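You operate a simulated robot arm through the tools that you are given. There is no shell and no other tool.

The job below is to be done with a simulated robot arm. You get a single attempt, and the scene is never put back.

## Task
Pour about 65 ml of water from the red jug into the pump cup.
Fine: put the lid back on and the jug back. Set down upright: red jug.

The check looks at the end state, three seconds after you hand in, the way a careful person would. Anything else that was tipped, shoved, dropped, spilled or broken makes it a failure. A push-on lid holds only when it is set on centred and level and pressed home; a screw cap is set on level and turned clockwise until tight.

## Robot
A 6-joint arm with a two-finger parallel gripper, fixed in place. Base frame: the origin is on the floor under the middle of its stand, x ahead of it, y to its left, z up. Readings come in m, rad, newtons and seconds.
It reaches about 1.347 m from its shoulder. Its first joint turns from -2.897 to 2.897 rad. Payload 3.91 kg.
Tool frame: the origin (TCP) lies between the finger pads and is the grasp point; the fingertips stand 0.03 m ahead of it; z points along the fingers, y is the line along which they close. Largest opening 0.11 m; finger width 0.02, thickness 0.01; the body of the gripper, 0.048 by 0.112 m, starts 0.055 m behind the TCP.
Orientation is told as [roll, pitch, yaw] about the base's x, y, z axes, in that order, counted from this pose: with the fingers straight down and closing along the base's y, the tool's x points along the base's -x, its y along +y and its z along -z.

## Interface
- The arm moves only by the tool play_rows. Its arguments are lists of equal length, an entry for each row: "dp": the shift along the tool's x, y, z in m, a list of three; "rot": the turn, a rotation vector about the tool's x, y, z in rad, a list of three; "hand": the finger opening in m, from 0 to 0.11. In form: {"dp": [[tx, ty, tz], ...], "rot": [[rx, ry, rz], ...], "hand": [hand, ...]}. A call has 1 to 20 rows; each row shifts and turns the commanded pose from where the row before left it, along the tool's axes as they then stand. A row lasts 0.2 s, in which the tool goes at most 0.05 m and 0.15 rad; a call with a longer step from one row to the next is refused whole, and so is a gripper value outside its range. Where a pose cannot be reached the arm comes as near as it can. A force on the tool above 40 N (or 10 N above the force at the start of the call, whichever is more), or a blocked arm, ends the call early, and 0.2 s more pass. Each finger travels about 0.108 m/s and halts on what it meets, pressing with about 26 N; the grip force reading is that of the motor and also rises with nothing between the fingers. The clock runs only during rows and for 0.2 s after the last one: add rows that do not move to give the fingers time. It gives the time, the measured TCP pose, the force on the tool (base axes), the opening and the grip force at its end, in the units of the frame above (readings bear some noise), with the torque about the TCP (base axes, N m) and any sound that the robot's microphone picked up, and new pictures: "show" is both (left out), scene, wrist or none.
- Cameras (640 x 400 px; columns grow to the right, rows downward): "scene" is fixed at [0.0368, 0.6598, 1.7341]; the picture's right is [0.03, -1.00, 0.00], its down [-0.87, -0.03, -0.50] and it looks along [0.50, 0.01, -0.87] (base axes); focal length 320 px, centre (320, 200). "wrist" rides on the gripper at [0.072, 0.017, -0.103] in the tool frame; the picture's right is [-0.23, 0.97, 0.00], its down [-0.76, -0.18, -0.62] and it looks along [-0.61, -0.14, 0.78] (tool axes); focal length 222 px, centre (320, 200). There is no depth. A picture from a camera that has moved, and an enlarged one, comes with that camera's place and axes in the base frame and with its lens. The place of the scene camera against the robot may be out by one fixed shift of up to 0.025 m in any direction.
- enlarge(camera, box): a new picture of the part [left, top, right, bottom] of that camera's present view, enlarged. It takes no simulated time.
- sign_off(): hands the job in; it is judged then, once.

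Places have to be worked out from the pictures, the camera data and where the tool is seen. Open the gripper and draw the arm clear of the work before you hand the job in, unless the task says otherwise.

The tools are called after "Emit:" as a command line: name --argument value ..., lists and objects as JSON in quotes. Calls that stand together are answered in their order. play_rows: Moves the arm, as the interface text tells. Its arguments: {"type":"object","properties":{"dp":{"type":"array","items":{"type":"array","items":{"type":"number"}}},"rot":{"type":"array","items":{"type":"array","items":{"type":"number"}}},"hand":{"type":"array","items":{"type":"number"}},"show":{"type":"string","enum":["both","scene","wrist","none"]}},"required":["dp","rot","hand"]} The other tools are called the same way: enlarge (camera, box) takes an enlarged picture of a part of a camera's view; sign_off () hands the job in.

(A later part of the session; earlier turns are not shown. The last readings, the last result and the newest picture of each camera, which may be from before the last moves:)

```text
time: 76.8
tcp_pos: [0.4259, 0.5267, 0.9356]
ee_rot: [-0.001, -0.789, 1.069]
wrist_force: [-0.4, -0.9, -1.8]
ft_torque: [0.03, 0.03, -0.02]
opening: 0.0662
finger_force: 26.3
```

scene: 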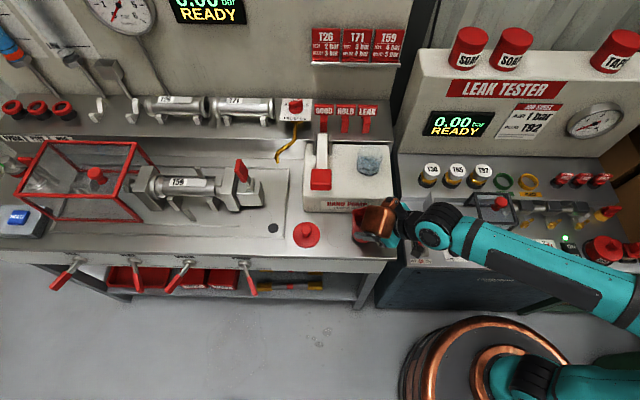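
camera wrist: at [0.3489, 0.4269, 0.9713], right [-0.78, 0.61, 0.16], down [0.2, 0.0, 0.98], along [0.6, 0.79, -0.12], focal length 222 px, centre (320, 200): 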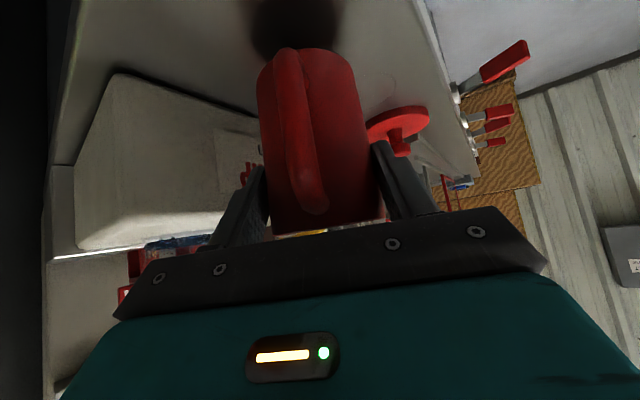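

Still hanging at z 0.9356, about 2 mm above the original grasp height. I'll take two more 1 mm steps.

Emit:
play_rows --dp '[[0.0008, 0, 0.0008], [0, 0, 0]]' --rot '[[0, 0, 0], [0, 0, 0]]' --hand '[0.03, 0.03]' --show "none"

Emit:
play_rows --dp '[[0.0007, 0, 0.0007], [0, 0, 0]]' --rot '[[0, 0, 0], [0, 0, 0]]' --hand '[0.03, 0.03]' --show "both"

```text
time: 77.4
tcp_pos: [0.4264, 0.5276, 0.9344]
ee_rot: [0.0, -0.789, 1.069]
wrist_force: [0.0, -1.0, -2.1]
ft_torque: [0.01, -0.04, -0.03]
opening: 0.066
finger_force: 25.2
```

```text
time: 78.0
tcp_pos: [0.4258, 0.5259, 0.9333]
ee_rot: [0.002, -0.787, 1.071]
wrist_force: [-0.4, 0.5, 1.8]
ft_torque: [-0.01, 0.04, 0.0]
opening: 0.0661
finger_force: 26.0
camera wrist: at [0.3516, 0.4259, 0.9551], right [-0.78, 0.61, 0.16], down [0.2, 0.0, 0.98], along [0.6, 0.79, -0.12], focal length 222 px, centre (320, 200)
```

scene: 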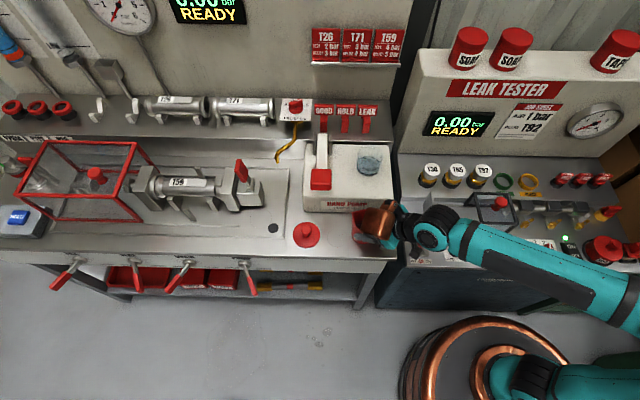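
wrist: 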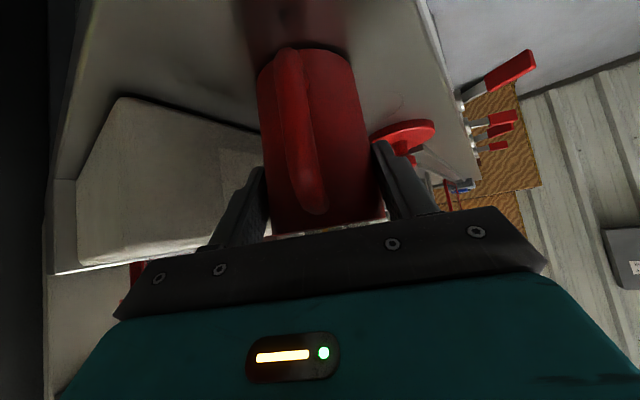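

Contact with the bench: the force turned to +1.8 N at z 0.933, the same height as before. I'll open the fingers and back out along the finger axis.

Emit:
play_rows --dp '[[0, 0, 0], [0, 0, 0], [0, 0, 0], [0, 0, -0.02], [0, 0, -0.03], [0, 0, -0.035], [0, 0, -0.035], [0, 0, 0]]' --rot '[[0, 0, 0], [0, 0, 0], [0, 0, 0], [0, 0, 0], [0, 0, 0], [0, 0, 0], [0, 0, 0], [0, 0, 0]]' --hand '[0.08, 0.11, 0.11, 0.11, 0.11, 0.11, 0.11, 0.11]' --show "both"

Emit:
enlarge --camera "scene" --box '[335, 200, 400, 255]'

Emit:
enlarge --camera "scene" --box '[340, 130, 400, 180]'

```text
time: 79.8
tcp_pos: [0.3857, 0.4526, 1.017]
ee_rot: [0.0, -0.789, 1.071]
wrist_force: [-0.7, 0.1, 0.2]
ft_torque: [-0.01, -0.02, 0.0]
opening: 0.1099
finger_force: 0.0
camera wrist: at [0.3108, 0.3516, 1.0389], right [-0.78, 0.61, 0.16], down [0.2, 0.0, 0.98], along [0.6, 0.79, -0.12], focal length 222 px, centre (320, 200)
```

scene: 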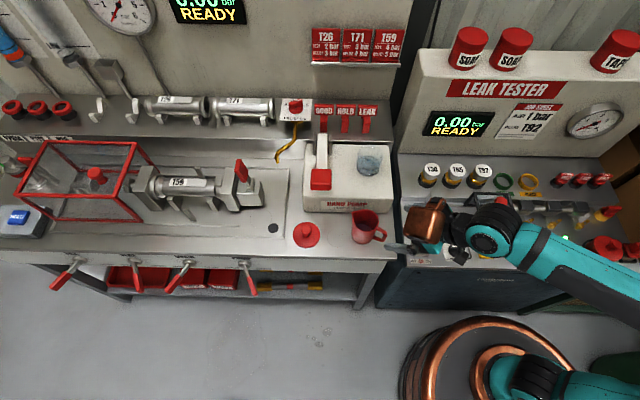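
wrist: 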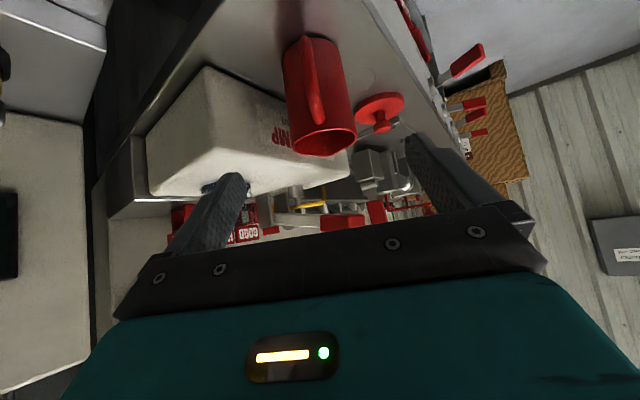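

```text
7.27 times, centred on (368, 228) of scene
camera zoom: at [0.0368, 0.6598, 1.7341], right [0.03, -1.0, 0.0], down [-0.87, -0.03, -0.5], along [0.5, 0.01, -0.87], focal length 2329 px, centre (-26, 0)
```

zoom: 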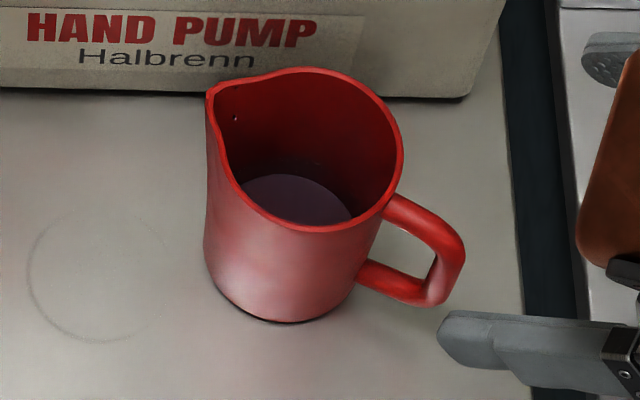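

```text
8.00 times, centred on (370, 155) of scene
camera zoom: at [0.0368, 0.6598, 1.7341], right [0.03, -1.0, 0.0], down [-0.87, -0.03, -0.5], along [0.5, 0.01, -0.87], focal length 2562 px, centre (-80, 560)
```

zoom: 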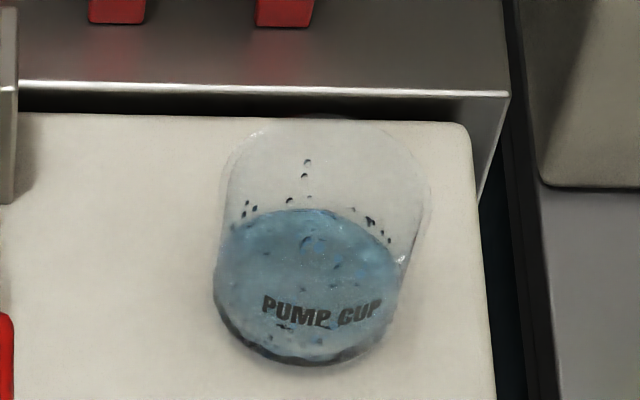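

The jug stands upright within about 3 mm of its original spot, and nothing is spilled around the cup. To compare the jug's water level with my earlier top view, I'll raise the tool, point the fingers down, and bring the camera back above the jug.

Emit:
play_rows --dp '[[-0.0307, 0, -0.0306], [-0.0307, 0, -0.0306], [-0.0308, 0, -0.0306], [0, 0, 0], [0, 0, 0], [0, 0, 0], [0, 0, 0], [0, 0, 0], [0, 0, 0], [-0.0383, 0.0054, 0], [-0.0383, 0.0054, 0], [-0.0383, 0.0054, 0], [-0.0383, 0.0054, 0], [0, 0, 0]]' --rot '[[0, 0, 0], [0, 0, 0], [0, 0, 0], [0, 0.1315, 0], [0, 0.1315, 0], [0, 0.1315, 0], [0, 0.1315, 0], [0, 0.1315, 0], [0, 0.1315, 0], [0, 0, 0], [0, 0, 0], [0, 0, 0], [0, 0, 0], [0, 0, 0]]' --hand '[0.11, 0.11, 0.11, 0.11, 0.11, 0.11, 0.11, 0.11, 0.11, 0.11, 0.11, 0.11, 0.11, 0.11]' --show "both"

```text
time: 82.8
tcp_pos: [0.4374, 0.597, 1.1471]
ee_rot: [-0.001, 0.0, 1.071]
wrist_force: [-0.4, 0.2, 0.1]
ft_torque: [0.02, 0.0, 0.01]
opening: 0.11
finger_force: 0.0
camera wrist: at [0.388, 0.5413, 1.2497], right [-0.75, 0.67, 0.0], down [0.52, 0.58, 0.62], along [0.42, 0.46, -0.78], focal length 222 px, centre (320, 200)
```

scene: 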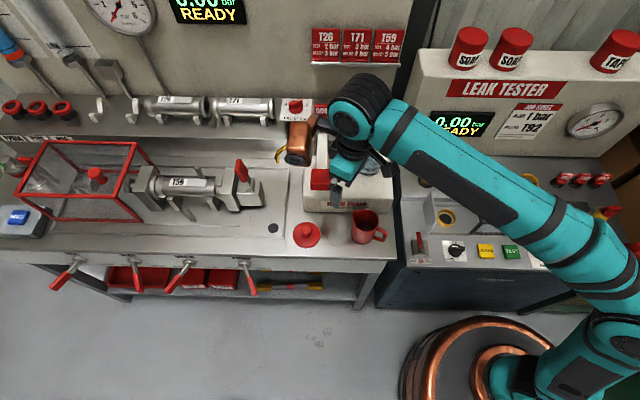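
wrist: 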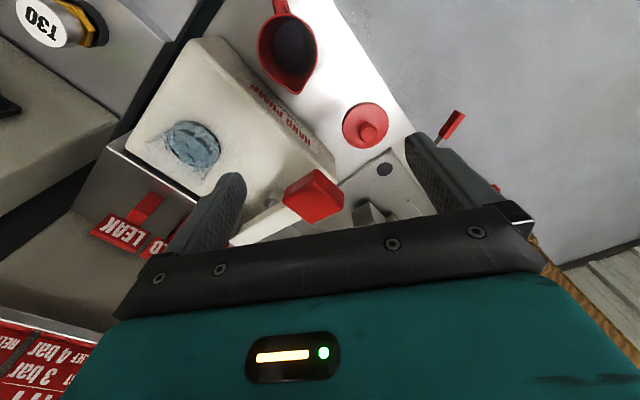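

Emit:
enlarge --camera "wrist" --box '[235, 0, 345, 95]'

Emit:
enlarge --camera "wrist" --box '[150, 105, 240, 185]'

```text
4.21 times, centred on (290, 48) of wrist
camera zoom: at [0.388, 0.5413, 1.2497], right [-0.75, 0.67, 0.0], down [0.52, 0.58, 0.62], along [0.42, 0.46, -0.78], focal length 935 px, centre (446, 842)
```

zoom: 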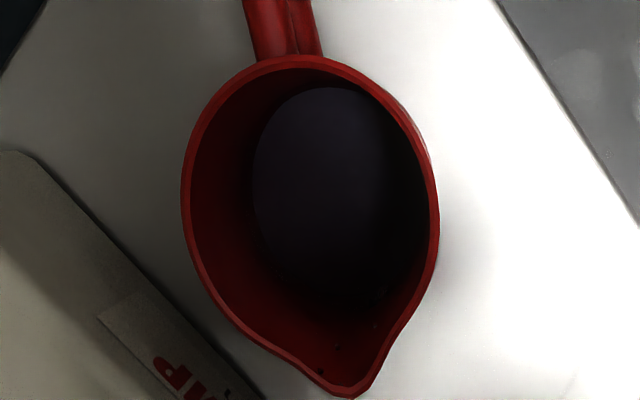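

```text
5.00 times, centred on (195, 145) of wrist
camera zoom: at [0.388, 0.5413, 1.2497], right [-0.75, 0.67, 0.0], down [0.52, 0.58, 0.62], along [0.42, 0.46, -0.78], focal length 1111 px, centre (945, 475)
```

zoom: 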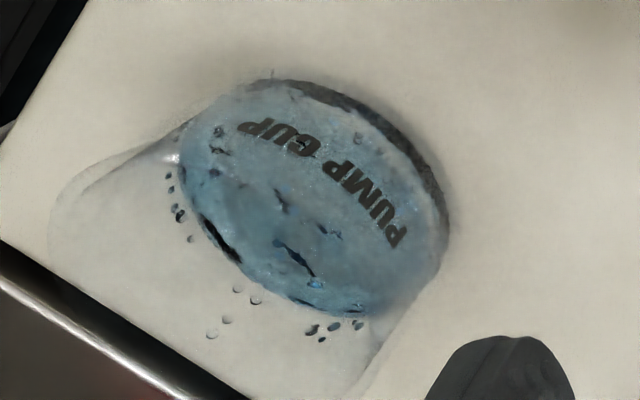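

The jug's interior is too dark from here. I'll zoom the fixed scene camera tightly on the jug's inside to see its actual water edge.

Emit:
enlarge --camera "scene" --box '[350, 205, 380, 235]'

Emit:
enlarge --camera "wrist" --box '[260, 10, 320, 70]'

```text
13.33 times, centred on (365, 220) of scene
camera zoom: at [0.0368, 0.6598, 1.7341], right [0.03, -1.0, 0.0], down [-0.87, -0.03, -0.5], along [0.5, 0.01, -0.87], focal length 4270 px, centre (-280, -67)
```

zoom: 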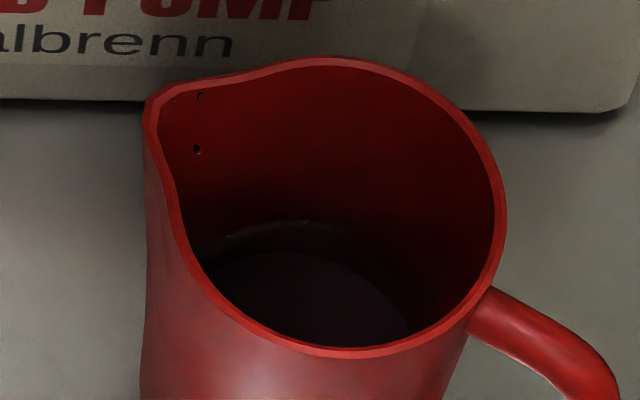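

```text
6.67 times, centred on (290, 40) of wrist
camera zoom: at [0.388, 0.5413, 1.2497], right [-0.75, 0.67, 0.0], down [0.52, 0.58, 0.62], along [0.42, 0.46, -0.78], focal length 1481 px, centre (520, 1267)
```

zoom: 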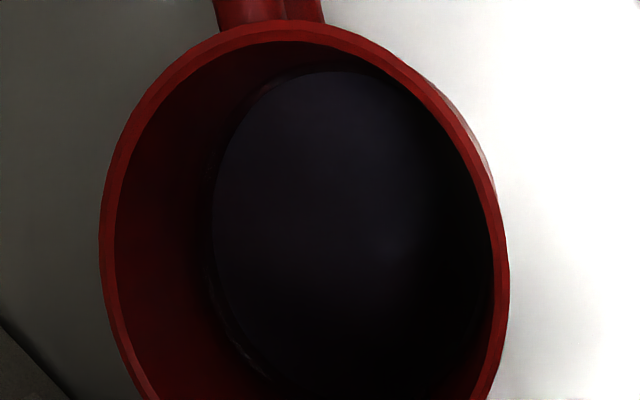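

Weight (55 ± 17 ml) and visual estimates (33–43 ml) together suggest about 40 ml is in the cup, so roughly 25 ml more is needed. I'll retrace my moves back to the jug's pre-grasp pose.

Emit:
play_rows --dp '[[0.0383, -0.0054, 0], [0.0383, -0.0054, 0], [0.0383, -0.0054, 0], [0.0383, -0.0054, 0], [0, 0, 0], [0, 0, 0], [0, 0, 0], [0, 0, 0], [0, 0, 0], [0, 0, 0], [0.0307, 0, 0.0306], [0.0307, 0, 0.0306], [0.0308, 0, 0.0306], [0, 0, 0]]' --rot '[[0, 0, 0], [0, 0, 0], [0, 0, 0], [0, 0, 0], [0, -0.1315, 0], [0, -0.1315, 0], [0, -0.1315, 0], [0, -0.1315, 0], [0, -0.1315, 0], [0, -0.1315, 0], [0, 0, 0], [0, 0, 0], [0, 0, 0], [0, 0, 0]]' --hand '[0.11, 0.11, 0.11, 0.11, 0.11, 0.11, 0.11, 0.11, 0.11, 0.11, 0.11, 0.11, 0.11, 0.11]' --show "wrist"

Emit:
enlarge --camera "wrist" --box '[200, 0, 440, 200]'

```text
time: 85.8
tcp_pos: [0.3865, 0.4522, 1.0179]
ee_rot: [0.001, -0.789, 1.069]
wrist_force: [-0.4, -0.5, 0.3]
ft_torque: [0.01, -0.04, -0.02]
opening: 0.1103
finger_force: 0.0
camera wrist: at [0.3118, 0.3509, 1.0408], right [-0.78, 0.61, 0.16], down [0.2, 0.0, 0.98], along [0.6, 0.79, -0.12], focal length 222 px, centre (320, 200)
```

wrist: 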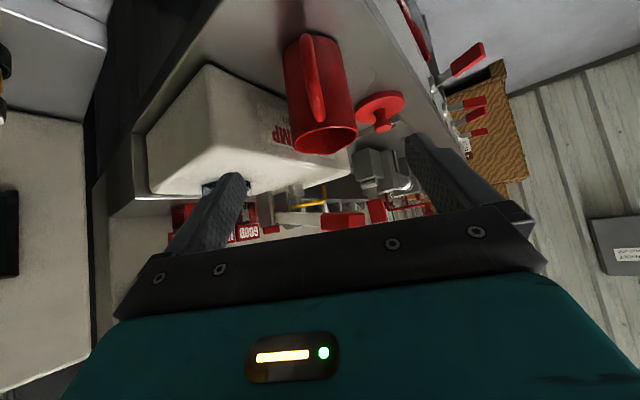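

```text
2.00 times, centred on (320, 100) of wrist
camera zoom: at [0.3118, 0.3509, 1.0408], right [-0.78, 0.61, 0.16], down [0.2, 0.0, 0.98], along [0.6, 0.79, -0.12], focal length 444 px, centre (320, 400)
```

zoom: 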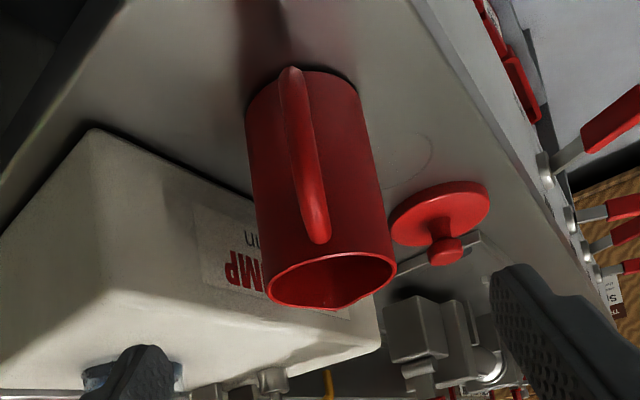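

The jug stands where I left it, still centred between the fingers. I'll advance 12 cm to the same grasp pose.

Emit:
play_rows --dp '[[0.0003, 0.0005, 0.035], [0.0003, 0.0004, 0.035], [0.0003, 0, 0.03], [0.0002, 0, 0.019], [0, 0, 0]]' --rot '[[0, 0, 0], [0, 0, 0], [0, 0, 0], [0, 0, 0], [0, 0, 0]]' --hand '[0.11, 0.11, 0.11, 0.11, 0.11]' --show "wrist"

Emit:
enlarge --camera "wrist" --box '[200, 40, 460, 240]'

```text
time: 87.0
tcp_pos: [0.4233, 0.5257, 0.9328]
ee_rot: [0.0, -0.79, 1.07]
wrist_force: [-0.5, 0.6, -0.2]
ft_torque: [-0.03, 0.01, -0.02]
opening: 0.1099
finger_force: 0.1
camera wrist: at [0.3494, 0.4243, 0.9535], right [-0.78, 0.61, 0.16], down [0.2, 0.0, 0.98], along [0.6, 0.79, -0.12], focal length 222 px, centre (320, 200)
```

wrist: 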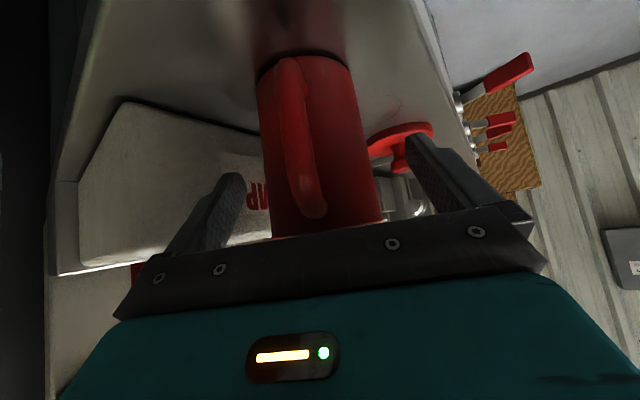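

```text
2.00 times, centred on (330, 140) of wrist
camera zoom: at [0.3494, 0.4243, 0.9535], right [-0.78, 0.61, 0.16], down [0.2, 0.0, 0.98], along [0.6, 0.79, -0.12], focal length 444 px, centre (300, 320)
```

zoom: 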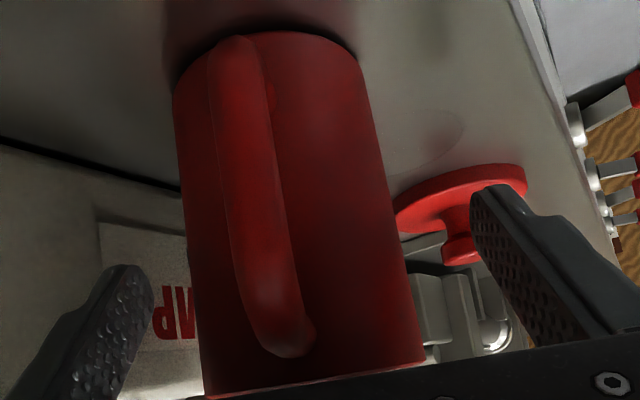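

Everything is aligned; the jug sits about 3 mm further ahead than before, so I'll nudge forward 3 mm and close the grip.

Emit:
play_rows --dp '[[-0.0021, 0, 0.0021], [0, 0, 0], [0, 0, 0], [0, 0, 0], [0, 0, 0], [0, 0, 0]]' --rot '[[0, 0, 0], [0, 0, 0], [0, 0, 0], [0, 0, 0], [0, 0, 0], [0, 0, 0]]' --hand '[0.11, 0.09, 0.075, 0.06, 0.03, 0.03]' --show "wrist"

Emit:
enlarge --camera "wrist" --box '[200, 40, 460, 240]'

```text
time: 88.4
tcp_pos: [0.4258, 0.5265, 0.9321]
ee_rot: [-0.001, -0.789, 1.071]
wrist_force: [0.5, 1.3, 1.8]
ft_torque: [0.06, 0.05, -0.03]
opening: 0.0665
finger_force: 25.6
camera wrist: at [0.3511, 0.427, 0.9539], right [-0.78, 0.61, 0.16], down [0.2, 0.0, 0.98], along [0.6, 0.79, -0.12], focal length 222 px, centre (320, 200)
```

wrist: 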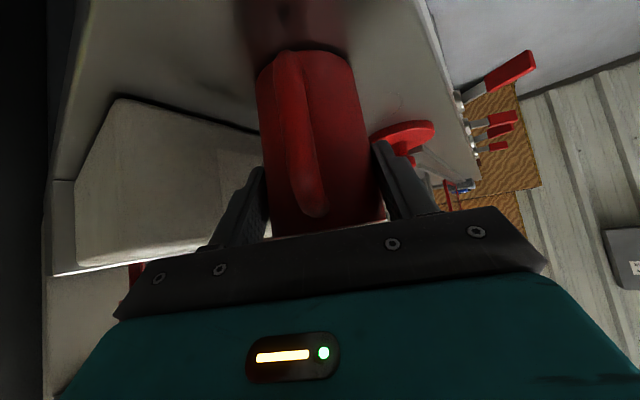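

```text
2.00 times, centred on (330, 140) of wrist
camera zoom: at [0.3511, 0.427, 0.9539], right [-0.78, 0.61, 0.16], down [0.2, 0.0, 0.98], along [0.6, 0.79, -0.12], focal length 444 px, centre (300, 320)
```

zoom: 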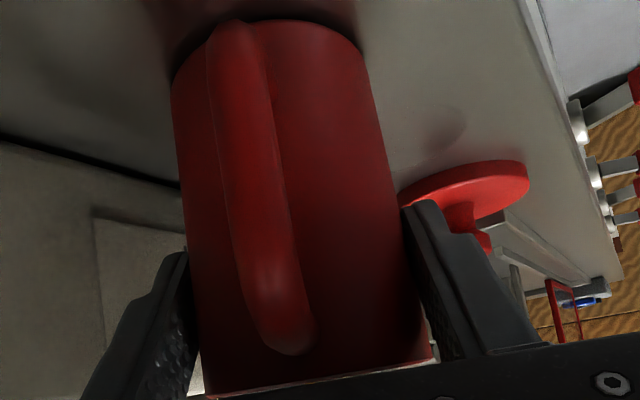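

Gripped again (66.5 mm, 26 N) in nearly the same place. I'll lift the jug level and carry it back beside the cup on the same path.

Emit:
play_rows --dp '[[-0.0035, 0, -0.0035], [-0.0107, 0, -0.0106], [-0.0213, 0, -0.0212], [-0.0224, 0, -0.0223], [-0.0224, 0, -0.0223], [-0.0224, 0, -0.0223], [-0.0224, 0, -0.0223], [-0.0085, 0, -0.0084], [0, 0, 0], [-0.0009, -0.015, 0.0009], [-0.0017, -0.028, 0.0017], [-0.0018, -0.03, 0.0018], [-0.0018, -0.03, 0.0018], [-0.0017, -0.028, 0.0017], [-0.0013, -0.0231, 0.0013], [0, 0, 0]]' --rot '[[0, 0, 0], [0, 0, 0], [0, 0, 0], [0, 0, 0], [0, 0, 0], [0, 0, 0], [0, 0, 0], [0, 0, 0], [0, 0, 0], [0, 0, 0], [0, 0, 0], [0, 0, 0], [0, 0, 0], [0, 0, 0], [0, 0, 0], [0, 0, 0]]' --hand '[0.03, 0.03, 0.03, 0.03, 0.03, 0.03, 0.03, 0.03, 0.03, 0.03, 0.03, 0.03, 0.03, 0.03, 0.03, 0.03]' --show "both"

Emit:
enlarge --camera "scene" --box '[310, 100, 450, 200]'

```text
time: 91.8
tcp_pos: [0.5668, 0.4668, 1.1222]
ee_rot: [0.0, -0.788, 1.07]
wrist_force: [-0.2, -0.4, -1.6]
ft_torque: [-0.04, 0.0, 0.0]
opening: 0.0663
finger_force: 25.9
camera wrist: at [0.4924, 0.3655, 1.143], right [-0.78, 0.61, 0.16], down [0.2, 0.0, 0.98], along [0.6, 0.79, -0.12], focal length 222 px, centre (320, 200)
```

scene: 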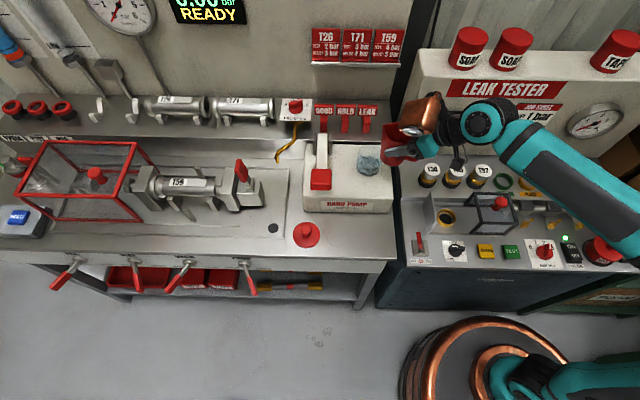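
wrist: 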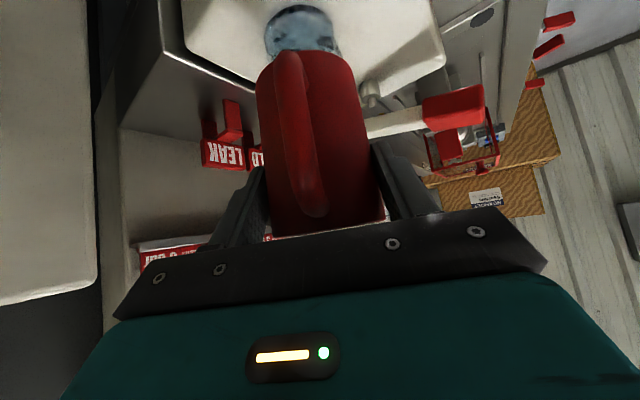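

```text
4.00 times, centred on (380, 150) of scene
camera zoom: at [0.0368, 0.6598, 1.7341], right [0.03, -1.0, 0.0], down [-0.87, -0.03, -0.5], along [0.5, 0.01, -0.87], focal length 1281 px, centre (80, 400)
```

zoom: 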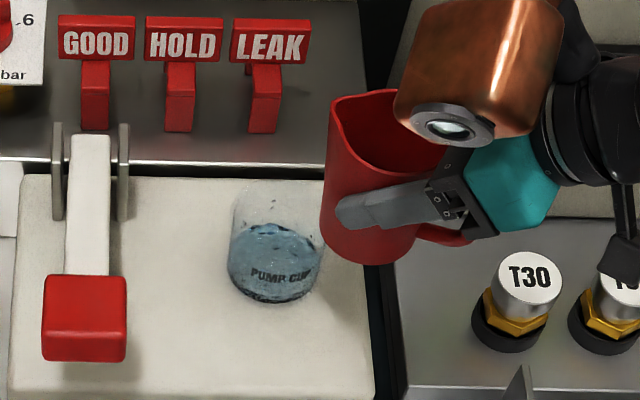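

The jug is back beside the cup with the spout slightly nearer its centre, which is fine. I'll repeat the 45° tilt about the spout tip and lower to the pouring height.

Emit:
play_rows --dp '[[-0.0028, 0, -0.0052], [-0.0028, 0, -0.0052], [-0.0028, 0, -0.0052], [-0.0028, 0, -0.0052], [-0.0028, 0, -0.0052], [-0.0028, 0, -0.0052], [-0.0028, 0, -0.0052], [-0.0028, 0, -0.0052], [0, 0, 0], [0, 0, 0.02], [0, 0, 0.025], [0, 0, 0.025], [0, 0, 0.02], [0, 0, 0]]' --rot '[[0, 0.098, 0], [0, 0.098, 0], [0, 0.098, 0], [0, 0.098, 0], [0, 0.098, 0], [0, 0.098, 0], [0, 0.098, 0], [0, 0.098, 0], [0, 0, 0], [0, 0, 0], [0, 0, 0], [0, 0, 0], [0, 0, 0], [0, 0, 0]]' --hand '[0.03, 0.03, 0.03, 0.03, 0.03, 0.03, 0.03, 0.03, 0.03, 0.03, 0.03, 0.03, 0.03, 0.03]' --show "scene"

Emit:
enlarge --camera "scene" --box '[330, 110, 430, 190]'

```text
time: 94.8
tcp_pos: [0.5687, 0.4697, 1.0778]
ee_rot: [0.001, -0.005, 1.071]
wrist_force: [-0.1, 0.3, -1.6]
ft_torque: [0.0, 0.0, -0.03]
opening: 0.0665
finger_force: 26.4
```

scene: 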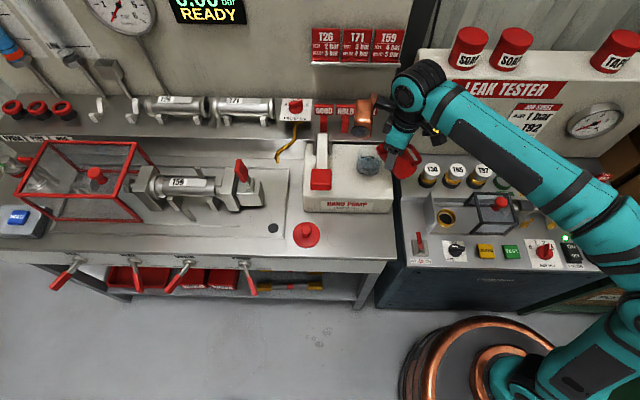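

```text
5.00 times, centred on (380, 150) of scene
camera zoom: at [0.0368, 0.6598, 1.7341], right [0.03, -1.0, 0.0], down [-0.87, -0.03, -0.5], along [0.5, 0.01, -0.87], focal length 1601 px, centre (20, 450)
```

zoom: 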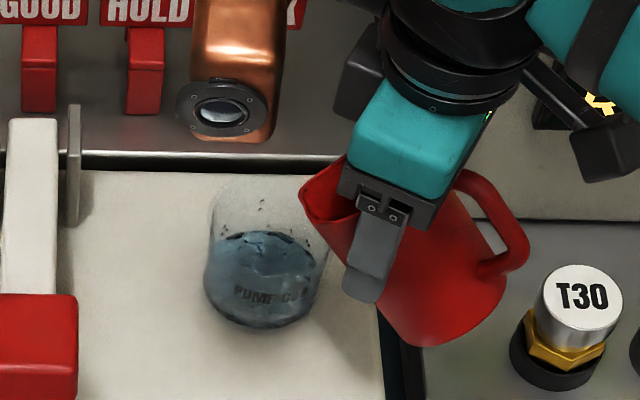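

Spout at about the same place over the cup as before, with no flow yet. I'll tilt on to about 63°.

Emit:
play_rows --dp '[[-0.0024, 0, -0.0046], [-0.0024, 0, -0.0046], [-0.0024, 0, -0.0046], [-0.0014, 0, -0.0028], [0, 0, 0], [0, 0, 0]]' --rot '[[0, 0.087, 0], [0, 0.087, 0], [0, 0.087, 0], [0, 0.053, 0], [0, 0, 0], [0, 0, 0]]' --hand '[0.03, 0.03, 0.03, 0.03, 0.03, 0.03]' --show "scene"

Emit:
enlarge --camera "scene" --box '[345, 130, 405, 190]'

```text
time: 96.2
tcp_pos: [0.575, 0.4788, 1.0929]
ee_rot: [-0.001, 0.311, 1.072]
wrist_force: [0.8, 0.0, -1.8]
ft_torque: [0.02, -0.01, 0.0]
opening: 0.0664
finger_force: 25.8
```

scene: 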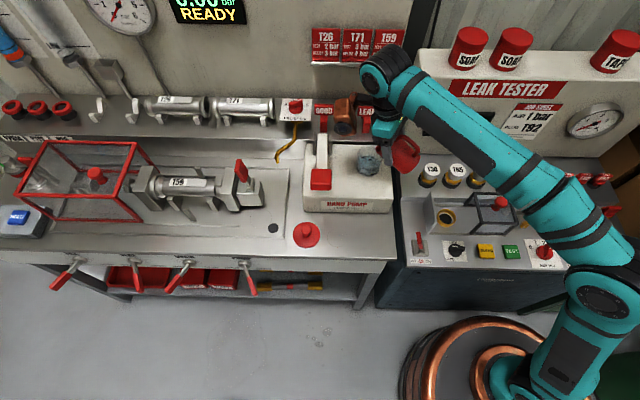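

```text
6.67 times, centred on (375, 160) of scene
camera zoom: at [0.0368, 0.6598, 1.7341], right [0.03, -1.0, 0.0], down [-0.87, -0.03, -0.5], along [0.5, 0.01, -0.87], focal length 2135 px, centre (-47, 467)
```

zoom: 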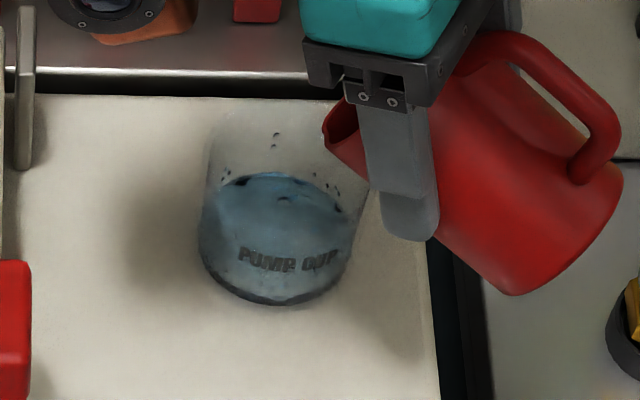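

No flow at 63°, as expected after the first pour. I'll go to about 67° and hold.

Emit:
play_rows --dp '[[-0.0009, 0, -0.0018], [-0.0009, 0, -0.0018], [0, 0, 0], [0, 0, 0], [0, 0, 0]]' --rot '[[0, 0.035, 0], [0, 0.035, 0], [0, 0, 0], [0, 0, 0], [0, 0, 0]]' --hand '[0.03, 0.03, 0.03, 0.03, 0.03]' --show "scene"

Emit:
enlarge --camera "scene" --box '[345, 130, 405, 190]'

```text
time: 97.4
tcp_pos: [0.574, 0.4787, 1.0889]
ee_rot: [-0.002, 0.374, 1.07]
wrist_force: [-0.5, 0.6, -1.0]
ft_torque: [0.06, -0.03, -0.01]
opening: 0.0664
finger_force: 26.0
out of reach, approached as far as the arm can: row 2
```

scene: 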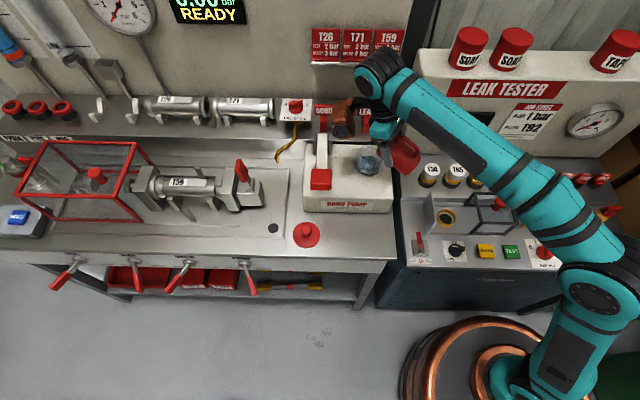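

```text
6.67 times, centred on (375, 160) of scene
camera zoom: at [0.0368, 0.6598, 1.7341], right [0.03, -1.0, 0.0], down [-0.87, -0.03, -0.5], along [0.5, 0.01, -0.87], focal length 2135 px, centre (-47, 467)
```

zoom: 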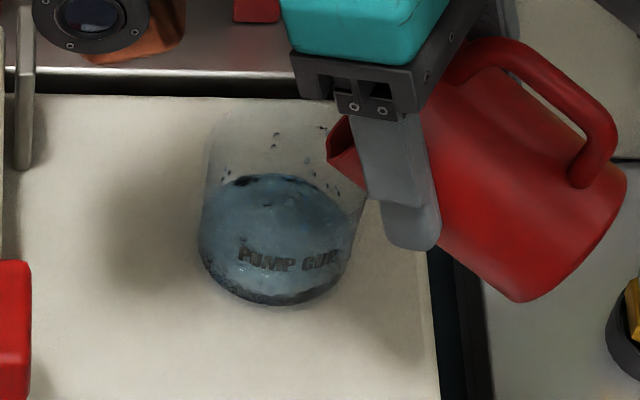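

A trickle started at 67°, but the arm reports it is at its reach limit for that row. I'll lower the jug 8 mm, still above the cup's rim, to regain reach, and check for flow.

Emit:
play_rows --dp '[[-0.0015, 0, 0.0037], [-0.0014, 0, 0.0037], [0, 0, 0]]' --rot '[[0, 0, 0], [0, 0, 0], [0, 0, 0]]' --hand '[0.03, 0.03, 0.03]' --show "scene"

Emit:
enlarge --camera "scene" --box '[345, 130, 405, 190]'

```text
time: 98.2
tcp_pos: [0.5721, 0.4778, 1.0802]
ee_rot: [-0.002, 0.379, 1.07]
wrist_force: [0.5, 0.2, -1.4]
ft_torque: [0.02, -0.02, -0.02]
opening: 0.0665
finger_force: 26.2
```

scene: 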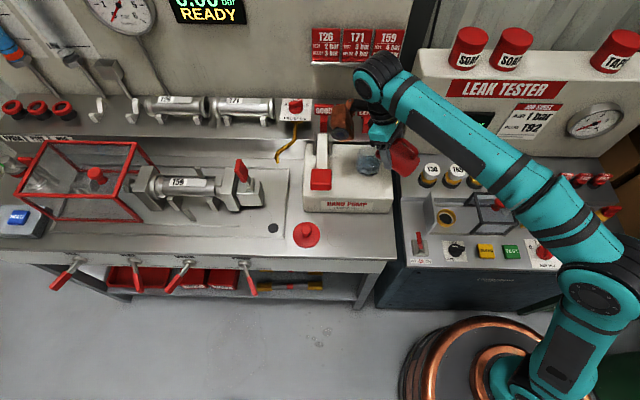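

```text
6.67 times, centred on (375, 160) of scene
camera zoom: at [0.0368, 0.6598, 1.7341], right [0.03, -1.0, 0.0], down [-0.87, -0.03, -0.5], along [0.5, 0.01, -0.87], focal length 2135 px, centre (-47, 467)
```

zoom: 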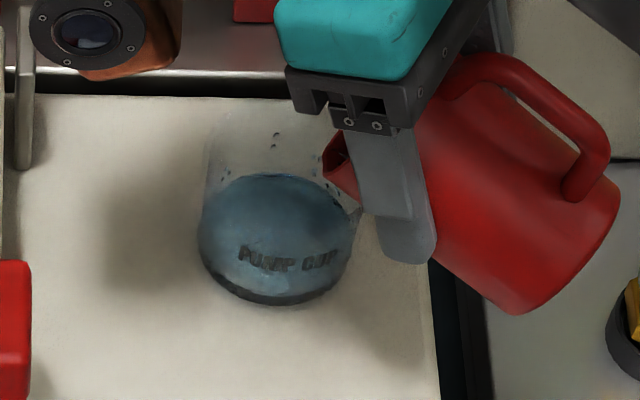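

The spout tip is still well inside the rim's outline and the arm is within reach again. I'll tilt another 3° about the spout tip.

Emit:
play_rows --dp '[[-0.0007, 0, -0.0014], [-0.0007, 0, -0.0014], [0, 0, 0], [0, 0, 0]]' --rot '[[0, 0.026, 0], [0, 0.026, 0], [0, 0, 0], [0, 0, 0]]' --hand '[0.03, 0.03, 0.03, 0.03]' --show "scene"

Emit:
enlarge --camera "scene" --box '[345, 130, 405, 190]'

```text
time: 99.2
tcp_pos: [0.5697, 0.4741, 1.0659]
ee_rot: [-0.003, 0.425, 1.069]
wrist_force: [0.6, -0.2, -0.7]
ft_torque: [0.05, -0.01, -0.01]
opening: 0.0663
finger_force: 25.8
out of reach, approached as far as the arm can: row 1, 2
```

scene: 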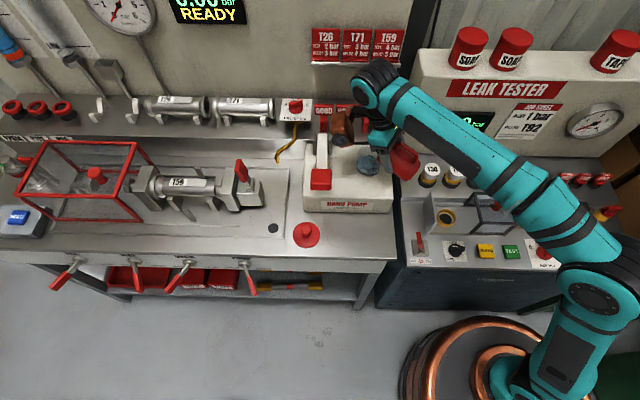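

```text
6.67 times, centred on (375, 160) of scene
camera zoom: at [0.0368, 0.6598, 1.7341], right [0.03, -1.0, 0.0], down [-0.87, -0.03, -0.5], along [0.5, 0.01, -0.87], focal length 2135 px, centre (-47, 467)
```

zoom: 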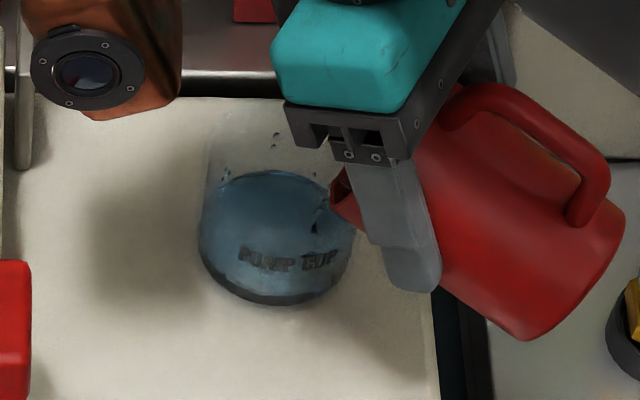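

The reach limit pulled the spout down to about z 1.02, just above rim height, though the forces show no contact and water is flowing into the cup. I'll hold still briefly and look closely before correcting.

Emit:
play_rows --dp '[[0, 0, 0], [0, 0, 0]]' --rot '[[0, 0, 0], [0, 0, 0]]' --hand '[0.03, 0.03]' --show "both"

Emit:
enlarge --camera "scene" --box '[353, 140, 395, 182]'

```text
time: 99.8
tcp_pos: [0.5699, 0.4736, 1.0659]
ee_rot: [-0.002, 0.422, 1.071]
wrist_force: [-1.2, -0.4, -1.1]
ft_torque: [0.03, 0.03, -0.04]
opening: 0.0664
finger_force: 26.2
camera wrist: at [0.5439, 0.4616, 1.1897], right [-0.76, 0.65, -0.1], down [0.61, 0.75, 0.25], along [0.24, 0.13, -0.96], focal length 222 px, centre (320, 200)
```

scene: 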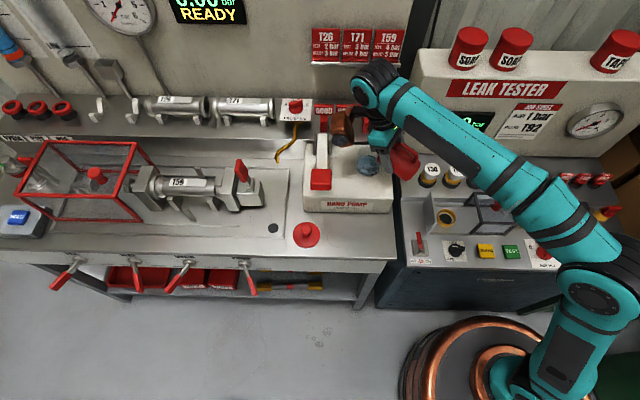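
wrist: 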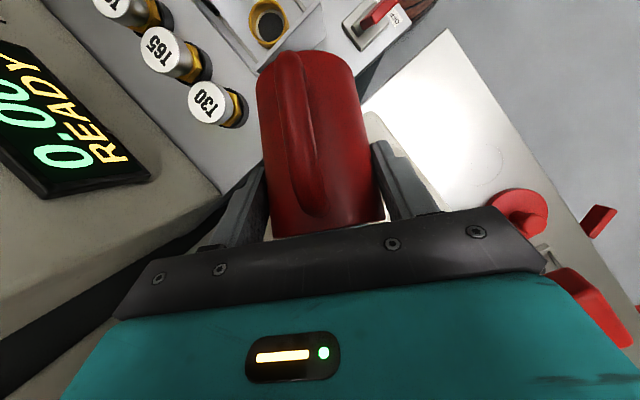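

```text
9.52 times, centred on (374, 161) of scene
camera zoom: at [0.0368, 0.6598, 1.7341], right [0.03, -1.0, 0.0], down [-0.87, -0.03, -0.5], along [0.5, 0.01, -0.87], focal length 3050 px, centre (-194, 571)
```

zoom: 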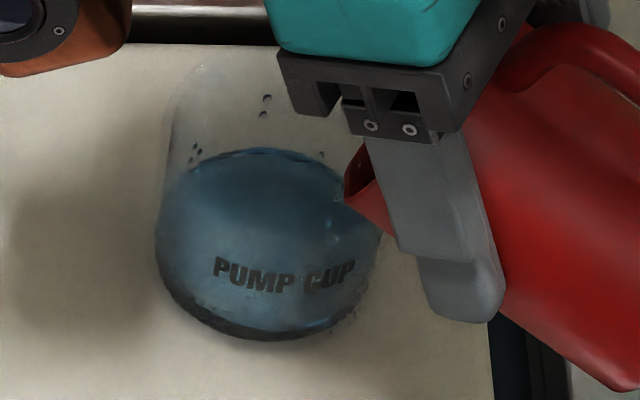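

A thin flow is still entering the cup and nothing is touching. I'll hold this pose a little longer.

Emit:
play_rows --dp '[[0, 0, 0], [0, 0, 0], [0, 0, 0], [0, 0, 0], [0, 0, 0]]' --rot '[[0, 0, 0], [0, 0, 0], [0, 0, 0], [0, 0, 0], [0, 0, 0]]' --hand '[0.03, 0.03, 0.03, 0.03, 0.03]' --show "scene"

Emit:
enlarge --camera "scene" --box '[353, 140, 395, 182]'

```text
time: 101.0
tcp_pos: [0.5707, 0.4748, 1.0651]
ee_rot: [-0.002, 0.424, 1.071]
wrist_force: [-0.7, -0.4, -0.3]
ft_torque: [0.02, -0.01, 0.04]
opening: 0.0662
finger_force: 25.8
```

scene: 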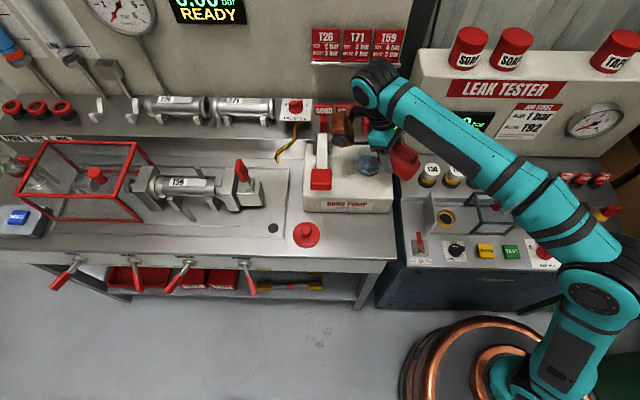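

```text
9.52 times, centred on (374, 161) of scene
camera zoom: at [0.0368, 0.6598, 1.7341], right [0.03, -1.0, 0.0], down [-0.87, -0.03, -0.5], along [0.5, 0.01, -0.87], focal length 3050 px, centre (-194, 571)
```

zoom: 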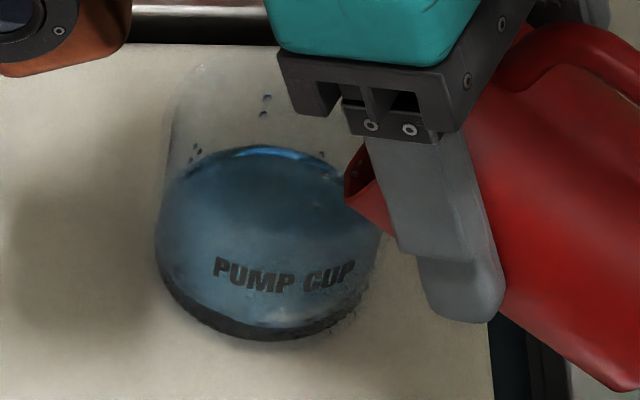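

The flow at this angle has stopped. I'll tilt back while rising 1 cm per step, so the jug's belly clears the cup's rim on the way out.

Emit:
play_rows --dp '[[0.0058, 0, -0.0052], [0.0052, 0, -0.0055], [0.0045, 0, -0.0057], [0.0038, 0, -0.0059], [0.0031, 0, -0.006], [0.0024, 0, -0.0061], [0, 0, 0]]' --rot '[[0, -0.07, 0], [0, -0.07, 0], [0, -0.07, 0], [0, -0.07, 0], [0, -0.07, 0], [0, -0.07, 0], [0, 0, 0]]' --hand '[0.03, 0.03, 0.03, 0.03, 0.03, 0.03, 0.03]' --show "scene"

Emit:
enlarge --camera "scene" --box '[345, 120, 415, 190]'

```text
time: 102.6
tcp_pos: [0.5631, 0.4592, 1.1069]
ee_rot: [0.0, 0.01, 1.071]
wrist_force: [0.1, 0.2, -2.1]
ft_torque: [0.03, -0.02, -0.02]
opening: 0.0663
finger_force: 26.1
```

scene: 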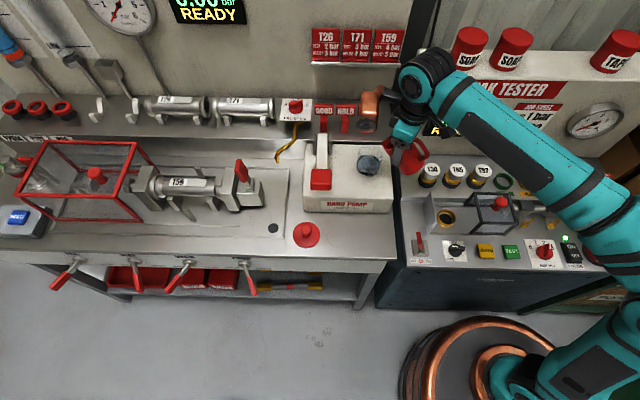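

```text
5.71 times, centred on (380, 155) of scene
camera zoom: at [0.0368, 0.6598, 1.7341], right [0.03, -1.0, 0.0], down [-0.87, -0.03, -0.5], along [0.5, 0.01, -0.87], focal length 1830 px, centre (-23, 457)
```

zoom: 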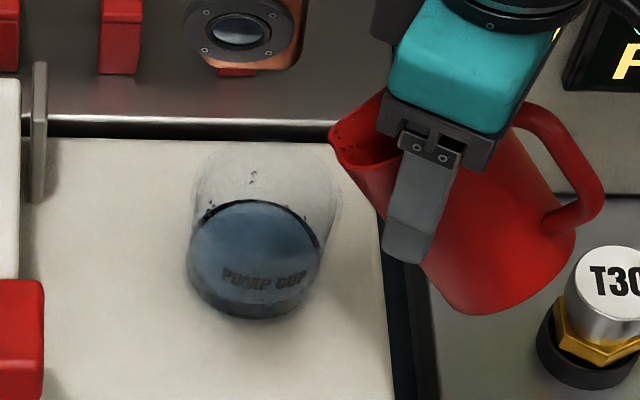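

The cup is untouched and upright, and the level has visibly risen. I'll bring the jug upright while rising and carry it back to the viewing pose I used earlier, to compare the cup's level from the same angle.

Emit:
play_rows --dp '[[0.0024, 0, -0.002], [0.0016, 0, -0.002], [0.0009, 0, -0.0019], [0.0002, 0, -0.0017], [-0.0005, 0, -0.0014], [-0.0012, 0, -0.0011], [-0.0019, 0, -0.0007], [-0.0025, 0, -0.0003], [0, 0, 0], [0.0005, 0.014, -0.0005], [0.001, 0.028, -0.001], [0.001, 0.028, -0.001], [0.001, 0.028, -0.001], [0.001, 0.028, -0.001], [0.0005, 0.0138, -0.0005], [0, 0, 0]]' --rot '[[0, -0.0999, 0], [0, -0.0999, 0], [0, -0.0999, 0], [0, -0.0999, 0], [0, -0.0999, 0], [0, -0.0999, 0], [0, -0.0999, 0], [0, -0.0999, 0], [0, 0, 0], [0, 0, 0], [0, 0, 0], [0, 0, 0], [0, 0, 0], [0, 0, 0], [0, 0, 0], [0, 0, 0]]' --hand '[0.03, 0.03, 0.03, 0.03, 0.03, 0.03, 0.03, 0.03, 0.03, 0.03, 0.03, 0.03, 0.03, 0.03, 0.03, 0.03]' --show "both"

Emit:
enlarge --camera "wrist" --box '[150, 60, 250, 150]'

Emit:
enlarge --camera "wrist" --box '[140, 55, 200, 95]'

Emit:
enlarge --camera "scene" --box '[350, 140, 395, 180]'

```text
time: 106.0
tcp_pos: [0.4372, 0.5179, 1.1196]
ee_rot: [-0.002, -0.787, 1.07]
wrist_force: [0.8, -0.7, -2.0]
ft_torque: [0.0, -0.03, 0.01]
opening: 0.0664
finger_force: 26.0
camera wrist: at [0.3635, 0.4178, 1.1414], right [-0.78, 0.61, 0.16], down [0.2, 0.0, 0.98], along [0.6, 0.79, -0.12], focal length 222 px, centre (320, 200)
```

scene: 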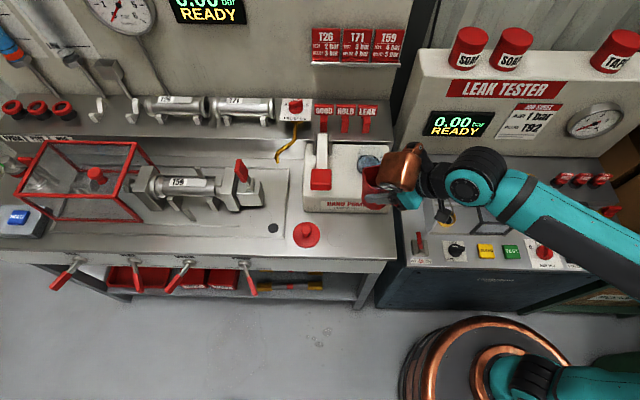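
wrist: 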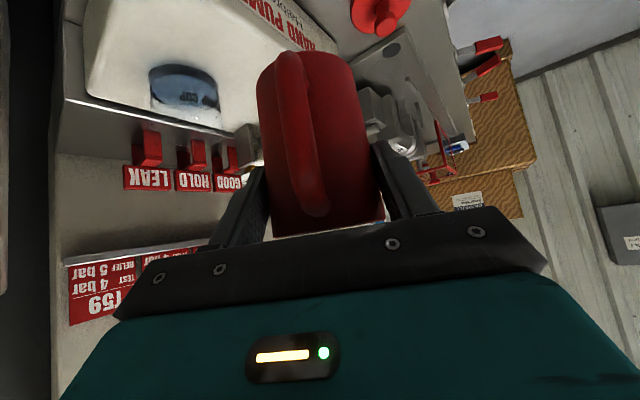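

```text
4.44 times, centred on (200, 105) of wrist
camera zoom: at [0.3635, 0.4178, 1.1414], right [-0.78, 0.61, 0.16], down [0.2, 0.0, 0.98], along [0.6, 0.79, -0.12], focal length 987 px, centre (853, 622)
```

zoom: 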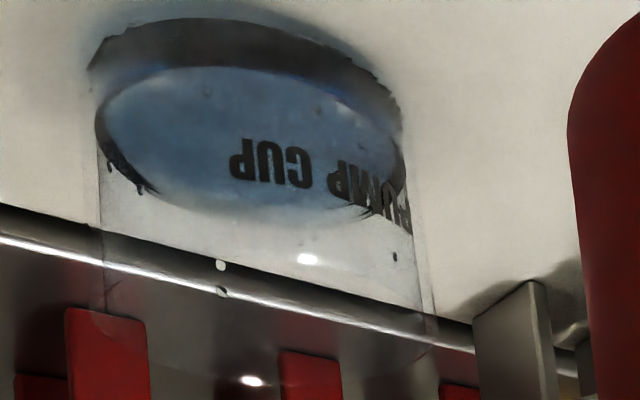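

```text
10.00 times, centred on (170, 75) of wrist
camera zoom: at [0.3635, 0.4178, 1.1414], right [-0.78, 0.61, 0.16], down [0.2, 0.0, 0.98], along [0.6, 0.79, -0.12], focal length 2221 px, centre (1820, 1450)
```

zoom: 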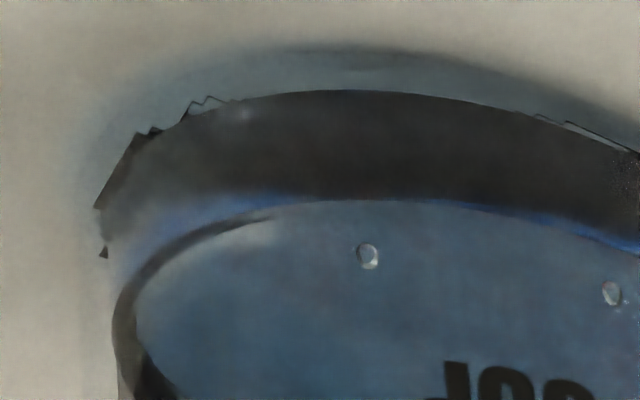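

```text
10.00 times, centred on (372, 160) of scene
camera zoom: at [0.0368, 0.6598, 1.7341], right [0.03, -1.0, 0.0], down [-0.87, -0.03, -0.5], along [0.5, 0.01, -0.87], focal length 3202 px, centre (-205, 600)
```

zoom: 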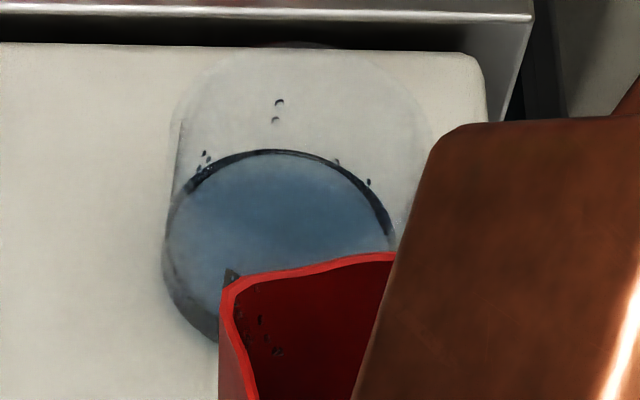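

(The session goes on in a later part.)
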